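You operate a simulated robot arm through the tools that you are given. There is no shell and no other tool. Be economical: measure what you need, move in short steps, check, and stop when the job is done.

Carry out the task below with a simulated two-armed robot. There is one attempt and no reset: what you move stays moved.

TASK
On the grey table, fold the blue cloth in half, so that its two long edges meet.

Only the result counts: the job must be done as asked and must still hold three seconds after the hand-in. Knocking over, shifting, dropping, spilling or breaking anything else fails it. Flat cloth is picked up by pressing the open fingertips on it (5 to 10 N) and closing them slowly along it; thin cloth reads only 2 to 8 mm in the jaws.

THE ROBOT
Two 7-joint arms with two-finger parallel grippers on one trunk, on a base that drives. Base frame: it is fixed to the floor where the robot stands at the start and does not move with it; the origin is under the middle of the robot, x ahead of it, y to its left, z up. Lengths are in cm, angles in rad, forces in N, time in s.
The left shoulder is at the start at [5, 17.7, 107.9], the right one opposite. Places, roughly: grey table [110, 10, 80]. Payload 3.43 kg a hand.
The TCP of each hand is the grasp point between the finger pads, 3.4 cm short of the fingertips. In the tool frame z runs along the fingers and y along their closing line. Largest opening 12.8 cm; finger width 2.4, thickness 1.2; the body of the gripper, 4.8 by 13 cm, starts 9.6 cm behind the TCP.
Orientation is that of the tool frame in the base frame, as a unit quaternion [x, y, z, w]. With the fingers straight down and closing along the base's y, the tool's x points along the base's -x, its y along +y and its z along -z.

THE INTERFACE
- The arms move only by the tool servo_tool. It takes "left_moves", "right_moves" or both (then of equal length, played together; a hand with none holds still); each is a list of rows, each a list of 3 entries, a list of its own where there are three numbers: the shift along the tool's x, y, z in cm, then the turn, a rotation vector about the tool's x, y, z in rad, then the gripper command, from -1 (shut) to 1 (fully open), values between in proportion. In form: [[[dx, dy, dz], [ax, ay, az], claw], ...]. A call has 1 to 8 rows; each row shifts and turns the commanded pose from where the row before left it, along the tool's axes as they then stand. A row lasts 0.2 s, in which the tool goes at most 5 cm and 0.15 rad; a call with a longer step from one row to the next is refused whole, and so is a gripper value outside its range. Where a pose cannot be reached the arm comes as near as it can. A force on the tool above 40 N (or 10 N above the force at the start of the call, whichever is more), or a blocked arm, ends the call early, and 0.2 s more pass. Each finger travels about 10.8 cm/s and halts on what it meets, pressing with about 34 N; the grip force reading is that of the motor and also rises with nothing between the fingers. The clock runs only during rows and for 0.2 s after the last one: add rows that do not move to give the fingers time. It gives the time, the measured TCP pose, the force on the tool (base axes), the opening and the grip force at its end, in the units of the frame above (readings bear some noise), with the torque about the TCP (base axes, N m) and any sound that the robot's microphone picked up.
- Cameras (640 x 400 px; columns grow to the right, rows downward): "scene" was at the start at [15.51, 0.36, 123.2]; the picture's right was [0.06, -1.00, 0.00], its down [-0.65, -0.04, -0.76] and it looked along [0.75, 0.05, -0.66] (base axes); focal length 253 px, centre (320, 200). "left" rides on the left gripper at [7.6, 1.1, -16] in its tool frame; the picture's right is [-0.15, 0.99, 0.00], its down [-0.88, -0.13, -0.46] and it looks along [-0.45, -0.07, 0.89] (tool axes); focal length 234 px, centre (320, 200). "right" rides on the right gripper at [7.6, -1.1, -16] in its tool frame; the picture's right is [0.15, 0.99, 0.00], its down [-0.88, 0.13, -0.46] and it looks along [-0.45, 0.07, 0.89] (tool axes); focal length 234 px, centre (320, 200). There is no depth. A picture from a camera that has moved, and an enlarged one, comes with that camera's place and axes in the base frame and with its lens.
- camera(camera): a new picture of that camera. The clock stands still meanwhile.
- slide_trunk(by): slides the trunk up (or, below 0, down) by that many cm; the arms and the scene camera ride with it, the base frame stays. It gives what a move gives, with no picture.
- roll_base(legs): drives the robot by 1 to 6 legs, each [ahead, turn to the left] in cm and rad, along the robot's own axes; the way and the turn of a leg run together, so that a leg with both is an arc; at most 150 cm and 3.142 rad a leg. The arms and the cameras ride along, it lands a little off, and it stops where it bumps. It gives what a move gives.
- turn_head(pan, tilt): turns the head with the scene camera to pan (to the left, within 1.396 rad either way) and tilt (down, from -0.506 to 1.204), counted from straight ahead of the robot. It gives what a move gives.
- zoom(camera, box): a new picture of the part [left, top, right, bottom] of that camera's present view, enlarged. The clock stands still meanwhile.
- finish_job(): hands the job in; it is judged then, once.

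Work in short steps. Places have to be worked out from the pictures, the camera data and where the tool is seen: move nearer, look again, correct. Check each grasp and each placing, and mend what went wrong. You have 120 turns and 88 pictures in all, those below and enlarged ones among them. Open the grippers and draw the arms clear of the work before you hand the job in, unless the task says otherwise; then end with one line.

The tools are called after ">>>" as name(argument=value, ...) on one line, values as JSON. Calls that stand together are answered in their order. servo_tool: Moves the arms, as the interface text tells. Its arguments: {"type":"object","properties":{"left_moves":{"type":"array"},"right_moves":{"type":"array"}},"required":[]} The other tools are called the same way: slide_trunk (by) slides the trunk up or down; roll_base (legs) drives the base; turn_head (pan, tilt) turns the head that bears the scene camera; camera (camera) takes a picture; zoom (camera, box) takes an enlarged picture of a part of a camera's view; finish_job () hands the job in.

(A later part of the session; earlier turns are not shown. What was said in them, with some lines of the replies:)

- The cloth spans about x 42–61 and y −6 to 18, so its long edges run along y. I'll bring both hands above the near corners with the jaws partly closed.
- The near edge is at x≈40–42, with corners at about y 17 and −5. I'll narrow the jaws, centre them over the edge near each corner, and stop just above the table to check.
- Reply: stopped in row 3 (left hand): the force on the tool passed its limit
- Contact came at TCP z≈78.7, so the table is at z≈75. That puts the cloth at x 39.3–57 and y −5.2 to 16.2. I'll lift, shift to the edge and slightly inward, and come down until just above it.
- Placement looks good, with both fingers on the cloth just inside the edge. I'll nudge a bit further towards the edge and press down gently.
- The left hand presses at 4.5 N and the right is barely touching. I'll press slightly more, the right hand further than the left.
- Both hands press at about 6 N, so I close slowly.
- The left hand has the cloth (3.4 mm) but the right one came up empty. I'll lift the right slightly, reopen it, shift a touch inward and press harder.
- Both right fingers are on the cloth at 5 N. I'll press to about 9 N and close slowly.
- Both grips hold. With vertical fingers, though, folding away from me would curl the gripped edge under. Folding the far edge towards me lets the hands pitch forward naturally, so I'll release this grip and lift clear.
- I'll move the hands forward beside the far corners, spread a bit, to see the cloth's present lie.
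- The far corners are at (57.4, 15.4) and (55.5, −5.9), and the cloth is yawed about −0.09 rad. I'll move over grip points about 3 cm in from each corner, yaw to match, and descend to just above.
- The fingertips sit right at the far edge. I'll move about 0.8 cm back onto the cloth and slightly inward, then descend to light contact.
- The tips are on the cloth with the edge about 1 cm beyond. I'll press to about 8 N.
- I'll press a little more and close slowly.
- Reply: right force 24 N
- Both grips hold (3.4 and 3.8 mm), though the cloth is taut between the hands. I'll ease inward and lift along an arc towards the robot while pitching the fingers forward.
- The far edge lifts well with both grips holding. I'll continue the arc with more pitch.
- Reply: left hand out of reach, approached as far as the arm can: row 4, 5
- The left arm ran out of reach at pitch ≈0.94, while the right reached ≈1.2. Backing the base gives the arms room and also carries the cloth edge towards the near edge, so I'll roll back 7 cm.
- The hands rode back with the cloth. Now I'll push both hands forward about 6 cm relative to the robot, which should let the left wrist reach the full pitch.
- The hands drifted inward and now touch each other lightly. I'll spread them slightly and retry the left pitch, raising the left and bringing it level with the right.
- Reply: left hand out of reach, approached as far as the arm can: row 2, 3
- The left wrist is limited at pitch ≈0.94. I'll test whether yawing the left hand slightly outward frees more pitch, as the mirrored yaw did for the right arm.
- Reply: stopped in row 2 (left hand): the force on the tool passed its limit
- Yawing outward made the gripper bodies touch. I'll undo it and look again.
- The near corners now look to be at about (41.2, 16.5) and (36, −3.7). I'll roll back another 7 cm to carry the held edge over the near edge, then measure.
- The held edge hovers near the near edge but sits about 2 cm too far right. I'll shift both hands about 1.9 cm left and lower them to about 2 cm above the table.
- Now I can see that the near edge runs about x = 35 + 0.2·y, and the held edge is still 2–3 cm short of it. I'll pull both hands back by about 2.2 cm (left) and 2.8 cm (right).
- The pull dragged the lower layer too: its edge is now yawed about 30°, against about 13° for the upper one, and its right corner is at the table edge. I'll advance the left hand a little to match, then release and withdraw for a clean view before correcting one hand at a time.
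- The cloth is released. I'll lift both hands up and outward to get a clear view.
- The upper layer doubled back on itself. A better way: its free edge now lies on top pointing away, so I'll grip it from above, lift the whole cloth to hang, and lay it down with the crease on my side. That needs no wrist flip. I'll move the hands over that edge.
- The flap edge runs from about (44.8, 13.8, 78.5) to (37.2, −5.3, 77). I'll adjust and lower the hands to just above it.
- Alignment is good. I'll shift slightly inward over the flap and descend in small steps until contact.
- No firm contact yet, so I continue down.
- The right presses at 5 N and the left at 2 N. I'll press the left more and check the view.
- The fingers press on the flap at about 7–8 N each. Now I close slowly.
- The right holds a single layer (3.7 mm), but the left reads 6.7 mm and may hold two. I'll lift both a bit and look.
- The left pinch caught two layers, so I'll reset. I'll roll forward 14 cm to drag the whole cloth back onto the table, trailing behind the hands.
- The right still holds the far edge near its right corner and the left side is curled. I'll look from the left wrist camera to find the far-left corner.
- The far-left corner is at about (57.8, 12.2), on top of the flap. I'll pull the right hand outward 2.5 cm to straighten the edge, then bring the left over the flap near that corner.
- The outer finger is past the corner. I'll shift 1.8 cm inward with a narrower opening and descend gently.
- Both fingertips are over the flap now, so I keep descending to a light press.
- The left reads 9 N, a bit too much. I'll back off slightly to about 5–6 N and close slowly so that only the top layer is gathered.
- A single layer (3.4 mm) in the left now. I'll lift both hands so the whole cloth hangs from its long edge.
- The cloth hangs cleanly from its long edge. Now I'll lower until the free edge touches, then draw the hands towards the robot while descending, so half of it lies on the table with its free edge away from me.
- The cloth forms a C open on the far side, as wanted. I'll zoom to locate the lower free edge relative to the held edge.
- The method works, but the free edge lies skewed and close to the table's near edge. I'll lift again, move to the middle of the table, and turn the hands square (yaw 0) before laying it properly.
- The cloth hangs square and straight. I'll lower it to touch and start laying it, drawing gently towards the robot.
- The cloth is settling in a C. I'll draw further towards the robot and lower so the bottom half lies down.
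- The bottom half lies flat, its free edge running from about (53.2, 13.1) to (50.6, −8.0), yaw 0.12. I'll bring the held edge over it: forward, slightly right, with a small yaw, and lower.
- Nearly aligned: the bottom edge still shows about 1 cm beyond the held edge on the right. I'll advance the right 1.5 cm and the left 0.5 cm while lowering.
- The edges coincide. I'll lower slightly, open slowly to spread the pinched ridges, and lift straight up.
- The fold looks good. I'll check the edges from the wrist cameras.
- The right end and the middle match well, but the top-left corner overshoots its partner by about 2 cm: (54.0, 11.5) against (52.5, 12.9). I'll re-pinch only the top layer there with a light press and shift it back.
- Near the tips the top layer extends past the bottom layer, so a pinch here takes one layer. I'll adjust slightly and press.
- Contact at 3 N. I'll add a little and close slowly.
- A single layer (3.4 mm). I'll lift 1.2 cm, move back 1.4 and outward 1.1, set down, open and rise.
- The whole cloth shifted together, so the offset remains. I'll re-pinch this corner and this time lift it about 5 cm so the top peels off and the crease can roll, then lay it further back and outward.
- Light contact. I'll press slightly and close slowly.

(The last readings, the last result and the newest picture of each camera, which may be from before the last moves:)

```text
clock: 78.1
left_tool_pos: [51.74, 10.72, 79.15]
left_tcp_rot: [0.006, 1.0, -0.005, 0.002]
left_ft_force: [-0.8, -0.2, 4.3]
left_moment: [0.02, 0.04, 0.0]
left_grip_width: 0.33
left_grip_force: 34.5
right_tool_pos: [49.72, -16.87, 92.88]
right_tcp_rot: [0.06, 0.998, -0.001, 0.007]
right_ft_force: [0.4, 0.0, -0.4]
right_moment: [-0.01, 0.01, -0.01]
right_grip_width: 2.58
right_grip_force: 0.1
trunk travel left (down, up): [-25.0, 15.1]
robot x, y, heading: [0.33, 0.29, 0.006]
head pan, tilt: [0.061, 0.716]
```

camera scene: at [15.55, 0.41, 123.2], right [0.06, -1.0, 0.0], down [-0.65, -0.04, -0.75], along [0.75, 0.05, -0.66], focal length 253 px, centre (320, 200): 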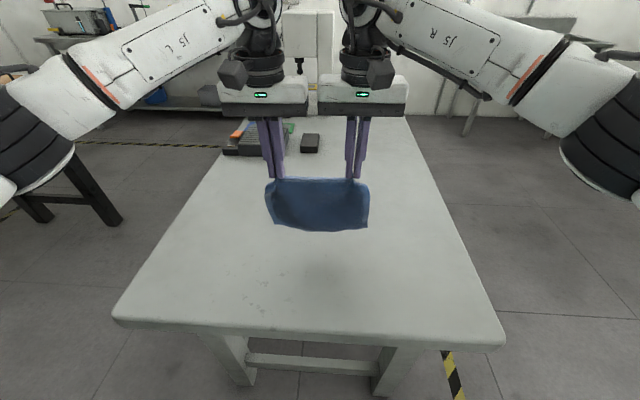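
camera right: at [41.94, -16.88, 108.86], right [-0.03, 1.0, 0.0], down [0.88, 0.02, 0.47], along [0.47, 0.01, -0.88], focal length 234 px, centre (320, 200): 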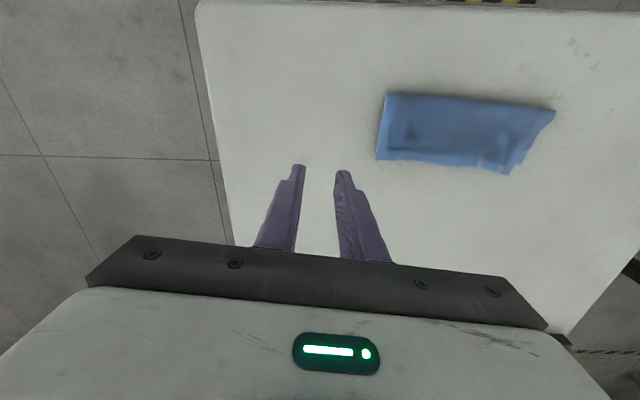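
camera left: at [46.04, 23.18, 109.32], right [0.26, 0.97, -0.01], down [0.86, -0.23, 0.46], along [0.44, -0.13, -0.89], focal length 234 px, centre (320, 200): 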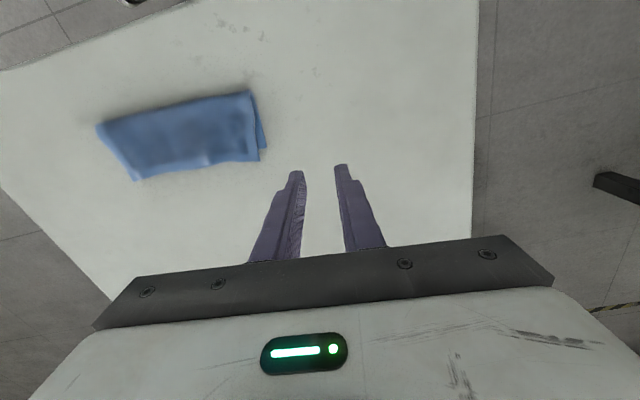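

>>> servo_tool(left_moves=[[[0.6, 0.2, -2], [0, 0, 0], -1], [[1.2, 0.6, -2], [0, 0, 0], -1], [[1.5, 0.6, -0.8], [0, 0, 0], -1], [[0.7, 0, 0], [0, 0, 0], -1], [[0, 0, 0], [0, 0, 0], -1], [[-1.0, 0, 1.2], [0, 0, 0], -1], [[-0.8, 0, 1.6], [0, 0, 0], -1], [[-0.5, 0, 1.6], [0, 0, 0], -1]])

>>> servo_tool(left_moves=[[[0, 0, 0.1], [0, 0, 0], -1], [[0, 0, 0], [0, 0, 0], -0.88], [[0, 0, 0], [0, 0, 0], -0.76], [[0, 0, 0], [0, 0, 0], -0.64], [[0, 0, -0.8], [0, 0, 0], -0.64], [[0, 0, -4], [0, 0, 0], -0.64], [[0, 0, -4], [0, 0, 0], -0.64], [[0, 0, -4], [0, 0, 0], -0.64]])

>>> servo_tool(left_moves=[[[0, 4, 0], [0, 0, 0], -0.64], [[0, 4, 0], [0, 0, 0], -0.64], [[0, 2, 0], [0, 0, 0], -0.64], [[0, 0, 0], [0, 0, 0], -0.64]])

>>> zoom(camera="left", box=[80, 70, 300, 208])

```text
clock: 79.9
left_tool_pos: [49.94, 12.15, 79.37]
left_tcp_rot: [0.008, 1.0, -0.007, 0.002]
left_ft_force: [0.1, -0.1, 0.7]
left_moment: [0.02, 0.01, 0.02]
left_grip_width: 0.35
left_grip_force: 34.2
right_tool_pos: [49.8, -16.74, 92.91]
right_tcp_rot: [0.059, 0.998, 0.0, 0.006]
right_ft_force: [0.3, -0.1, 0.2]
right_moment: [0.01, -0.02, -0.01]
right_grip_width: 2.59
right_grip_force: 0.1
trunk travel left (down, up): [-25.0, 15.1]
robot x, y, heading: [0.02, -0.24, 0.0]
head pan, tilt: [0.061, 0.716]
```

```text
clock: 81.7
left_tool_pos: [49.6, 12.21, 91.82]
left_tcp_rot: [0.008, 1.0, -0.006, 0.002]
left_ft_force: [-0.1, 0.2, 0.0]
left_moment: [0.01, -0.02, 0.0]
left_grip_width: 2.28
left_grip_force: 0.2
right_tool_pos: [49.73, -16.81, 92.98]
right_tcp_rot: [0.06, 0.998, -0.001, 0.006]
right_ft_force: [-0.7, 0.2, -0.1]
right_moment: [0.0, -0.01, 0.03]
right_grip_width: 2.56
right_grip_force: 0.2
trunk travel left (down, up): [-25.0, 15.1]
robot x, y, heading: [0.22, -0.01, 0.002]
head pan, tilt: [0.061, 0.716]
```

```text
clock: 82.7
left_tool_pos: [49.98, 22.39, 91.87]
left_tcp_rot: [0.007, 1.0, -0.005, 0.001]
left_ft_force: [0.7, 1.0, -0.4]
left_moment: [-0.04, -0.01, 0.03]
left_grip_width: 2.32
left_grip_force: 0.1
right_tool_pos: [49.66, -16.86, 92.88]
right_tcp_rot: [0.06, 0.998, -0.001, 0.005]
right_ft_force: [-0.2, -1.3, 0.1]
right_moment: [0.01, 0.0, 0.01]
right_grip_width: 2.54
right_grip_force: 0.1
trunk travel left (down, up): [-25.0, 15.1]
robot x, y, heading: [0.04, -0.1, 0.002]
head pan, tilt: [0.061, 0.716]
```

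```text
2.90 times, centred on (190, 139) of left
camera zoom: at [42.33, 23.71, 107.88], right [0.16, 0.99, -0.01], down [0.88, -0.14, 0.46], along [0.45, -0.08, -0.89], focal length 679 px, centre (697, 377)
```

zoom: 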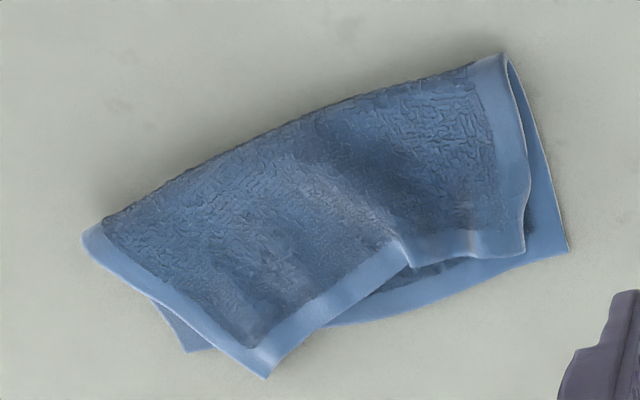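

That lift pulled the right corner inward. From this view the far-right top corner is now at (55, −1.9), while its partner is at (53.2, −5.9). I'll pinch it with the right hand near the corner and slide it back out.

>>> servo_tool(right_moves=[[[-0.23, 3.44, 1.2], [0, 0, 0], -0.66], [[-0.23, 3.44, 1.2], [0, 0, 0], -0.66], [[-0.23, 3.44, 1.2], [0, 0, 0], -0.66], [[-0.23, 3.44, 1.2], [0, 0, 0], -0.66], [[-0.23, 3.44, 1.2], [0, 0, 0], -0.66], [[0, 0, 2.3], [0, 0, -0.134], -0.66], [[0, 0, 2.3], [0, 0, -0.134], -0.66], [[0, 0, 2.0], [0, 0, -0.134], -0.66]])

>>> zoom(camera="right", box=[160, 40, 520, 265])

```text
clock: 84.5
left_tool_pos: [50.16, 22.34, 91.94]
left_tcp_rot: [0.007, 1.0, -0.005, 0.002]
left_ft_force: [0.2, 0.2, 1.0]
left_moment: [0.01, 0.01, 0.06]
left_grip_width: 2.26
left_grip_force: 0.2
right_tool_pos: [53.3, -0.25, 80.3]
right_tcp_rot: [-0.142, 0.99, -0.001, 0.007]
right_ft_force: [0.1, -0.2, 0.6]
right_moment: [-0.02, -0.03, 0.01]
right_grip_width: 2.18
right_grip_force: 0.0
trunk travel left (down, up): [-25.0, 15.1]
robot x, y, heading: [0.24, 0.44, 0.0]
head pan, tilt: [0.061, 0.716]
```

```text
1.78 times, centred on (340, 152) of right
camera zoom: at [46.15, -3.3, 96.32], right [-0.42, 0.91, -0.01], down [0.8, 0.37, 0.47], along [0.43, 0.19, -0.88], focal length 416 px, centre (284, 284)
```

zoom: 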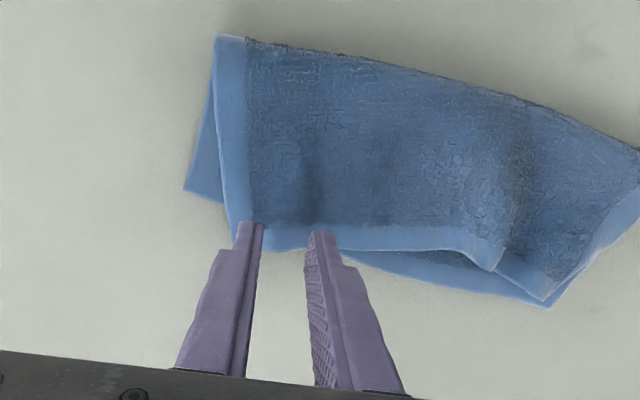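

Well placed: the corner needs to move about (−1.7, −3.7). I'll press lightly.

>>> servo_tool(right_moves=[[[0.3, 0.15, 0.4], [0, 0, 0], -0.66], [[0, 0, 0.4], [0, 0, 0], -0.66], [[0, 0, 0.25], [0, 0, 0], -0.66], [[0, 0, 0.1], [0, 0, 0], -0.66], [[0, 0, 0], [0, 0, 0], -0.66]])

```text
clock: 85.7
left_tool_pos: [49.89, 22.35, 92.11]
left_tcp_rot: [0.007, 1.0, -0.006, 0.001]
left_ft_force: [-0.2, 1.7, 0.2]
left_moment: [-0.04, 0.02, 0.05]
left_grip_width: 2.29
left_grip_force: 0.0
right_tool_pos: [52.98, -0.18, 79.37]
right_tcp_rot: [-0.141, 0.99, -0.001, 0.007]
right_ft_force: [0.7, -0.9, 0.5]
right_moment: [0.0, 0.01, 0.02]
right_grip_width: 2.17
right_grip_force: 0.0
trunk travel left (down, up): [-25.0, 15.1]
robot x, y, heading: [0.01, 0.06, 0.004]
head pan, tilt: [0.061, 0.716]
```

>>> servo_tool(right_moves=[[[0, 0, 0.25], [0, 0, 0], -0.66], [[0, 0, 0.15], [0, 0, 0], -0.66], [[0, 0, 0], [0, 0, 0], -0.66]])

```text
clock: 86.5
left_tool_pos: [50.01, 22.33, 92.04]
left_tcp_rot: [0.007, 1.0, -0.005, 0.001]
left_ft_force: [-1.2, 0.2, 0.3]
left_moment: [-0.01, 0.01, -0.03]
left_grip_width: 2.31
left_grip_force: 0.0
right_tool_pos: [53.06, -0.16, 79.03]
right_tcp_rot: [-0.14, 0.99, -0.001, 0.007]
right_ft_force: [-0.3, -1.3, 5.4]
right_moment: [0.02, 0.06, 0.01]
right_grip_width: 2.15
right_grip_force: 0.0
trunk travel left (down, up): [-25.0, 15.1]
robot x, y, heading: [0.05, 0.07, 0.005]
head pan, tilt: [0.061, 0.716]
```

A press of 5.4 N, so I close slowly.

>>> servo_tool(right_moves=[[[0, 0, 0], [0, 0, 0], -0.69], [[0, 0, 0], [0, 0, 0], -0.74], [[0, 0, 0], [0, 0, 0], -0.79], [[0, 0, -0.03], [0, 0, 0], -0.84], [[0, 0, -0.03], [0, 0, 0], -0.89], [[0, 0, 0], [0, 0, 0], -0.95], [[0, 0, 0], [0, 0, 0], -1], [[0, 0, 0], [0, 0, 0], -1]])

```text
clock: 88.3
left_tool_pos: [49.96, 22.39, 91.82]
left_tcp_rot: [0.007, 1.0, -0.006, 0.002]
left_ft_force: [0.6, 0.2, -0.3]
left_moment: [0.03, 0.03, -0.02]
left_grip_width: 2.29
left_grip_force: 0.1
right_tool_pos: [52.89, -0.25, 79.14]
right_tcp_rot: [-0.14, 0.99, -0.002, 0.005]
right_ft_force: [0.7, -0.7, 5.3]
right_moment: [-0.03, 0.02, 0.01]
right_grip_width: 0.35
right_grip_force: 34.1
trunk travel left (down, up): [-25.0, 15.1]
robot x, y, heading: [-0.07, 0.36, 0.0]
head pan, tilt: [0.061, 0.716]
```

A single layer again. I'll lift 1.3 cm, slide the corner outward and back with a small turn, then lower and release.

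>>> servo_tool(right_moves=[[[0, 0, -1.3], [0, 0, 0], -1], [[0.5, -1.05, 0], [0, 0, 0], -1], [[0.5, -1.05, 0], [0, 0, 0.09], -1], [[0.5, -1.05, 0], [0, 0, 0.09], -1], [[0, 0, 1.05], [0, 0, 0], -1], [[0, 0, 0], [0, 0, 0], -0.88], [[0, 0, 0], [0, 0, 0], -0.76], [[0, 0, 0], [0, 0, 0], -0.64]])

>>> servo_tool(right_moves=[[[0, 0, -0.8], [0, 0, 0], -0.64], [[0, 0, -4], [0, 0, 0], -0.64], [[0, 0, -4], [0, 0, 0], -0.64], [[0, -3, -4], [0, 0, 0], -0.64], [[0, -4, 0], [0, 0, 0], -0.64], [[0, -4, 0], [0, 0, 0], -0.64], [[0, 0, 0], [0, 0, 0], -0.64]])

>>> zoom(camera="scene", box=[240, 200, 400, 300])

```text
clock: 90.1
left_tool_pos: [49.96, 22.47, 91.9]
left_tcp_rot: [0.007, 1.0, -0.005, 0.002]
left_ft_force: [1.3, -0.1, 0.0]
left_moment: [0.01, 0.04, 0.0]
left_grip_width: 2.29
left_grip_force: 0.1
right_tool_pos: [52.28, -3.6, 79.28]
right_tcp_rot: [-0.052, 0.999, -0.001, 0.007]
right_ft_force: [0.3, -0.3, 2.3]
right_moment: [0.01, 0.05, -0.02]
right_grip_width: 2.26
right_grip_force: 0.1
trunk travel left (down, up): [-25.0, 15.1]
robot x, y, heading: [0.14, 0.23, 0.0]
head pan, tilt: [0.061, 0.716]
```

```text
clock: 91.7
left_tool_pos: [50.04, 22.4, 92.03]
left_tcp_rot: [0.007, 1.0, -0.005, 0.001]
left_ft_force: [0.7, -0.3, -0.5]
left_moment: [0.01, 0.02, 0.05]
left_grip_width: 2.31
left_grip_force: 0.0
right_tool_pos: [53.16, -14.76, 91.93]
right_tcp_rot: [-0.051, 0.999, -0.001, 0.006]
right_ft_force: [-0.2, 0.2, 1.0]
right_moment: [0.0, -0.02, -0.01]
right_grip_width: 2.27
right_grip_force: 0.1
trunk travel left (down, up): [-25.0, 15.1]
robot x, y, heading: [0.05, 0.06, 0.002]
head pan, tilt: [0.061, 0.716]
```

```text
4.00 times, centred on (320, 250) of scene
camera zoom: at [15.54, 0.42, 123.2], right [0.06, -1.0, 0.0], down [-0.65, -0.04, -0.76], along [0.75, 0.05, -0.66], focal length 1011 px, centre (320, 0)
```

zoom: 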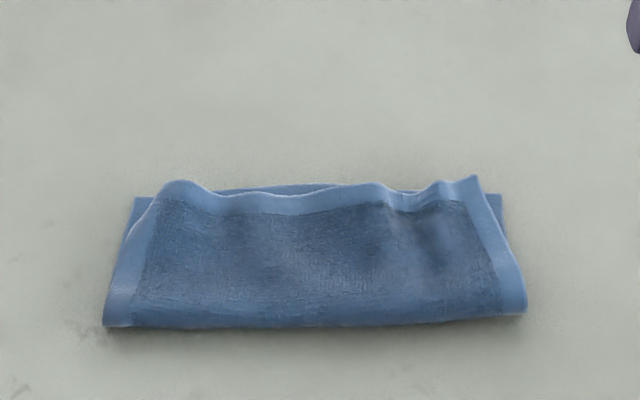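

The edges now line up in x everywhere, but the top layer is a bit wavy and its corners sit about 1.8 cm inside along the edge. I'll pinch the left corner lightly, stretch it outward with a minimal lift, then do the same on the right.

>>> servo_tool(left_moves=[[[-0.2, -3.1, 1], [0, 0, 0], -0.68], [[-0.2, -3.1, 1], [0, 0, 0], -0.68], [[-0.2, -3.1, 2], [0, 0, 0], -0.68], [[-0.26, -3.1, 2], [0, 0, 0], -0.68], [[0, 0, 3], [0, 0, 0], -0.68], [[0, 0, 3], [0, 0, 0], -0.68], [[0, 0, 0.5], [0, 0, 0], -0.68], [[0, 0, 0.2], [0, 0, 0], -0.68]])

```text
clock: 93.5
left_tool_pos: [50.96, 9.87, 79.36]
left_tcp_rot: [0.007, 1.0, -0.005, 0.002]
left_ft_force: [0.0, 0.2, 1.6]
left_moment: [0.04, 0.01, -0.01]
left_grip_width: 2.04
left_grip_force: 0.0
right_tool_pos: [53.2, -14.79, 91.8]
right_tcp_rot: [-0.05, 0.999, -0.001, 0.007]
right_ft_force: [-0.1, -0.3, 0.0]
right_moment: [-0.02, -0.03, -0.01]
right_grip_width: 2.29
right_grip_force: 0.0
trunk travel left (down, up): [-25.0, 15.1]
robot x, y, heading: [0.08, 0.02, -0.005]
head pan, tilt: [0.061, 0.716]
```

Light contact on the raised cloth. A little more press, then close slowly.

>>> servo_tool(left_moves=[[[0, 0, 0.2], [0, 0, 0], -0.69], [[0, 0, 0.05], [0, 0, 0], -0.73], [[0, 0, 0], [0, 0, 0], -0.78], [[0, 0, 0], [0, 0, 0], -0.83], [[0, 0, -0.03], [0, 0, 0], -0.88], [[0, 0, 0], [0, 0, 0], -0.94], [[0, 0, 0], [0, 0, 0], -1], [[0, 0, 0], [0, 0, 0], -1]])

```text
clock: 95.3
left_tool_pos: [50.81, 10.02, 79.11]
left_tcp_rot: [0.007, 1.0, -0.005, 0.001]
left_ft_force: [0.3, 0.0, 4.0]
left_moment: [-0.04, 0.0, 0.01]
left_grip_width: 0.33
left_grip_force: 34.3
right_tool_pos: [53.16, -14.74, 91.79]
right_tcp_rot: [-0.051, 0.999, 0.0, 0.006]
right_ft_force: [0.2, 0.8, 0.0]
right_moment: [-0.03, 0.01, -0.02]
right_grip_width: 2.31
right_grip_force: 0.0
trunk travel left (down, up): [-25.0, 15.1]
robot x, y, heading: [-0.5, 0.11, 0.007]
head pan, tilt: [0.061, 0.716]
```

A single layer (3.3 mm). I'll lift 0.8 cm, stretch outward 1.8 cm, lower, release and withdraw.

>>> servo_tool(left_moves=[[[0, 0, -0.8], [0, 0, 0], -1], [[0, 0.9, 0], [0, 0, 0], -1], [[0, 0.9, 0], [0, 0, 0], -1], [[0, 0, 0.65], [0, 0, 0], -1], [[0, 0, 0], [0, 0, 0], -0.88], [[0, 0, 0], [0, 0, 0], -0.76], [[0, 0, 0], [0, 0, 0], -0.66], [[0, 0, -0.8], [0, 0, 0], -0.66]])

>>> servo_tool(left_moves=[[[0, 0, -4], [0, 0, 0], -0.66], [[0, 0, -4], [0, 0, 0], -0.66], [[0, 3, -4], [0, 0, 0], -0.66], [[0, 4, 0], [0, 0, 0], -0.66], [[0, 4, 0], [0, 0, 0], -0.66], [[0, 0, 0], [0, 0, 0], -0.66]], right_moves=[[[0, 0, 0], [0, 0, 0], -0.68], [[0, 0, 0], [0, 0, 0], -0.68], [[0, 0, 0], [0, 0, 0], -0.68], [[0, 0, 0], [0, 0, 0], -0.68], [[0, 0, 0], [0, 0, 0], -0.68], [[0, 0, 0], [0, 0, 0], -0.68]])

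>>> zoom(camera="scene", box=[240, 200, 400, 300])

```text
clock: 97.1
left_tool_pos: [50.94, 11.64, 80.24]
left_tcp_rot: [0.008, 1.0, -0.005, 0.001]
left_ft_force: [-0.4, -0.4, -0.1]
left_moment: [0.0, 0.01, 0.02]
left_grip_width: 2.19
left_grip_force: 0.0
right_tool_pos: [53.23, -14.78, 91.95]
right_tcp_rot: [-0.05, 0.999, 0.0, 0.007]
right_ft_force: [-0.7, -0.3, 0.8]
right_moment: [0.0, 0.01, 0.02]
right_grip_width: 2.29
right_grip_force: 0.0
trunk travel left (down, up): [-25.0, 15.1]
robot x, y, heading: [0.07, -0.1, 0.006]
head pan, tilt: [0.061, 0.716]
```

```text
clock: 98.5
left_tool_pos: [50.86, 23.01, 91.82]
left_tcp_rot: [0.009, 1.0, -0.006, 0.002]
left_ft_force: [0.1, -0.1, 0.6]
left_moment: [-0.01, -0.03, 0.03]
left_grip_width: 2.19
left_grip_force: 0.0
right_tool_pos: [53.16, -14.8, 91.98]
right_tcp_rot: [-0.051, 0.999, -0.001, 0.007]
right_ft_force: [0.1, -1.1, 0.3]
right_moment: [0.0, 0.02, 0.03]
right_grip_width: 2.07
right_grip_force: 0.1
trunk travel left (down, up): [-25.0, 15.1]
robot x, y, heading: [-0.01, 0.02, -0.003]
head pan, tilt: [0.061, 0.716]
```

```text
refused: no pictures are left
```

I'm out of pictures. The last view showed the edges aligned, and the left corner was then stretched outward with a single-layer grip and released cleanly. Both hands are clear, so I'll raise them, open fully and hand in.

>>> servo_tool(left_moves=[[[0, 3, -3], [0, 0, 0], 0], [[0, 3, 0], [0, 0, 0], 1], [[0, 0, 0], [0, 0, 0], 1], [[0, 0, 0], [0, 0, 0], 1], [[0, 0, 0], [0, 0, 0], 1]], right_moves=[[[0, -3, -3], [0, 0, 0], 0], [[0, -3, 0], [0, 0, 0], 1], [[0, 0, 0], [0, 0, 0], 1], [[0, 0, 0], [0, 0, 0], 1], [[0, 0, 0], [0, 0, 0], 1]])

>>> finish_job()

```text
clock: 99.7
left_tool_pos: [50.92, 29.21, 95.14]
left_tcp_rot: [0.007, 1.0, -0.005, 0.001]
left_ft_force: [-0.3, 0.1, 0.1]
left_moment: [-0.02, 0.01, 0.0]
left_grip_width: 12.79
left_grip_force: 0.1
right_tool_pos: [53.91, -20.65, 94.86]
right_tcp_rot: [-0.051, 0.999, 0.0, 0.007]
right_ft_force: [0.4, -0.1, 0.3]
right_moment: [0.0, 0.0, -0.01]
right_grip_width: 12.81
right_grip_force: 0.2
trunk travel left (down, up): [-25.0, 15.1]
robot x, y, heading: [-0.0, -0.13, 0.003]
head pan, tilt: [0.061, 0.716]
```

```text
The job is handed in.
```

The blue cloth is folded in half and handed in: in the last picture its long edges met to within about 1 cm, but the top layer was slightly wavy with its corners about 1.8 cm inside the lower ones; I then stretched the left corner outward with no pictures left to check it and did not adjust the right corner.
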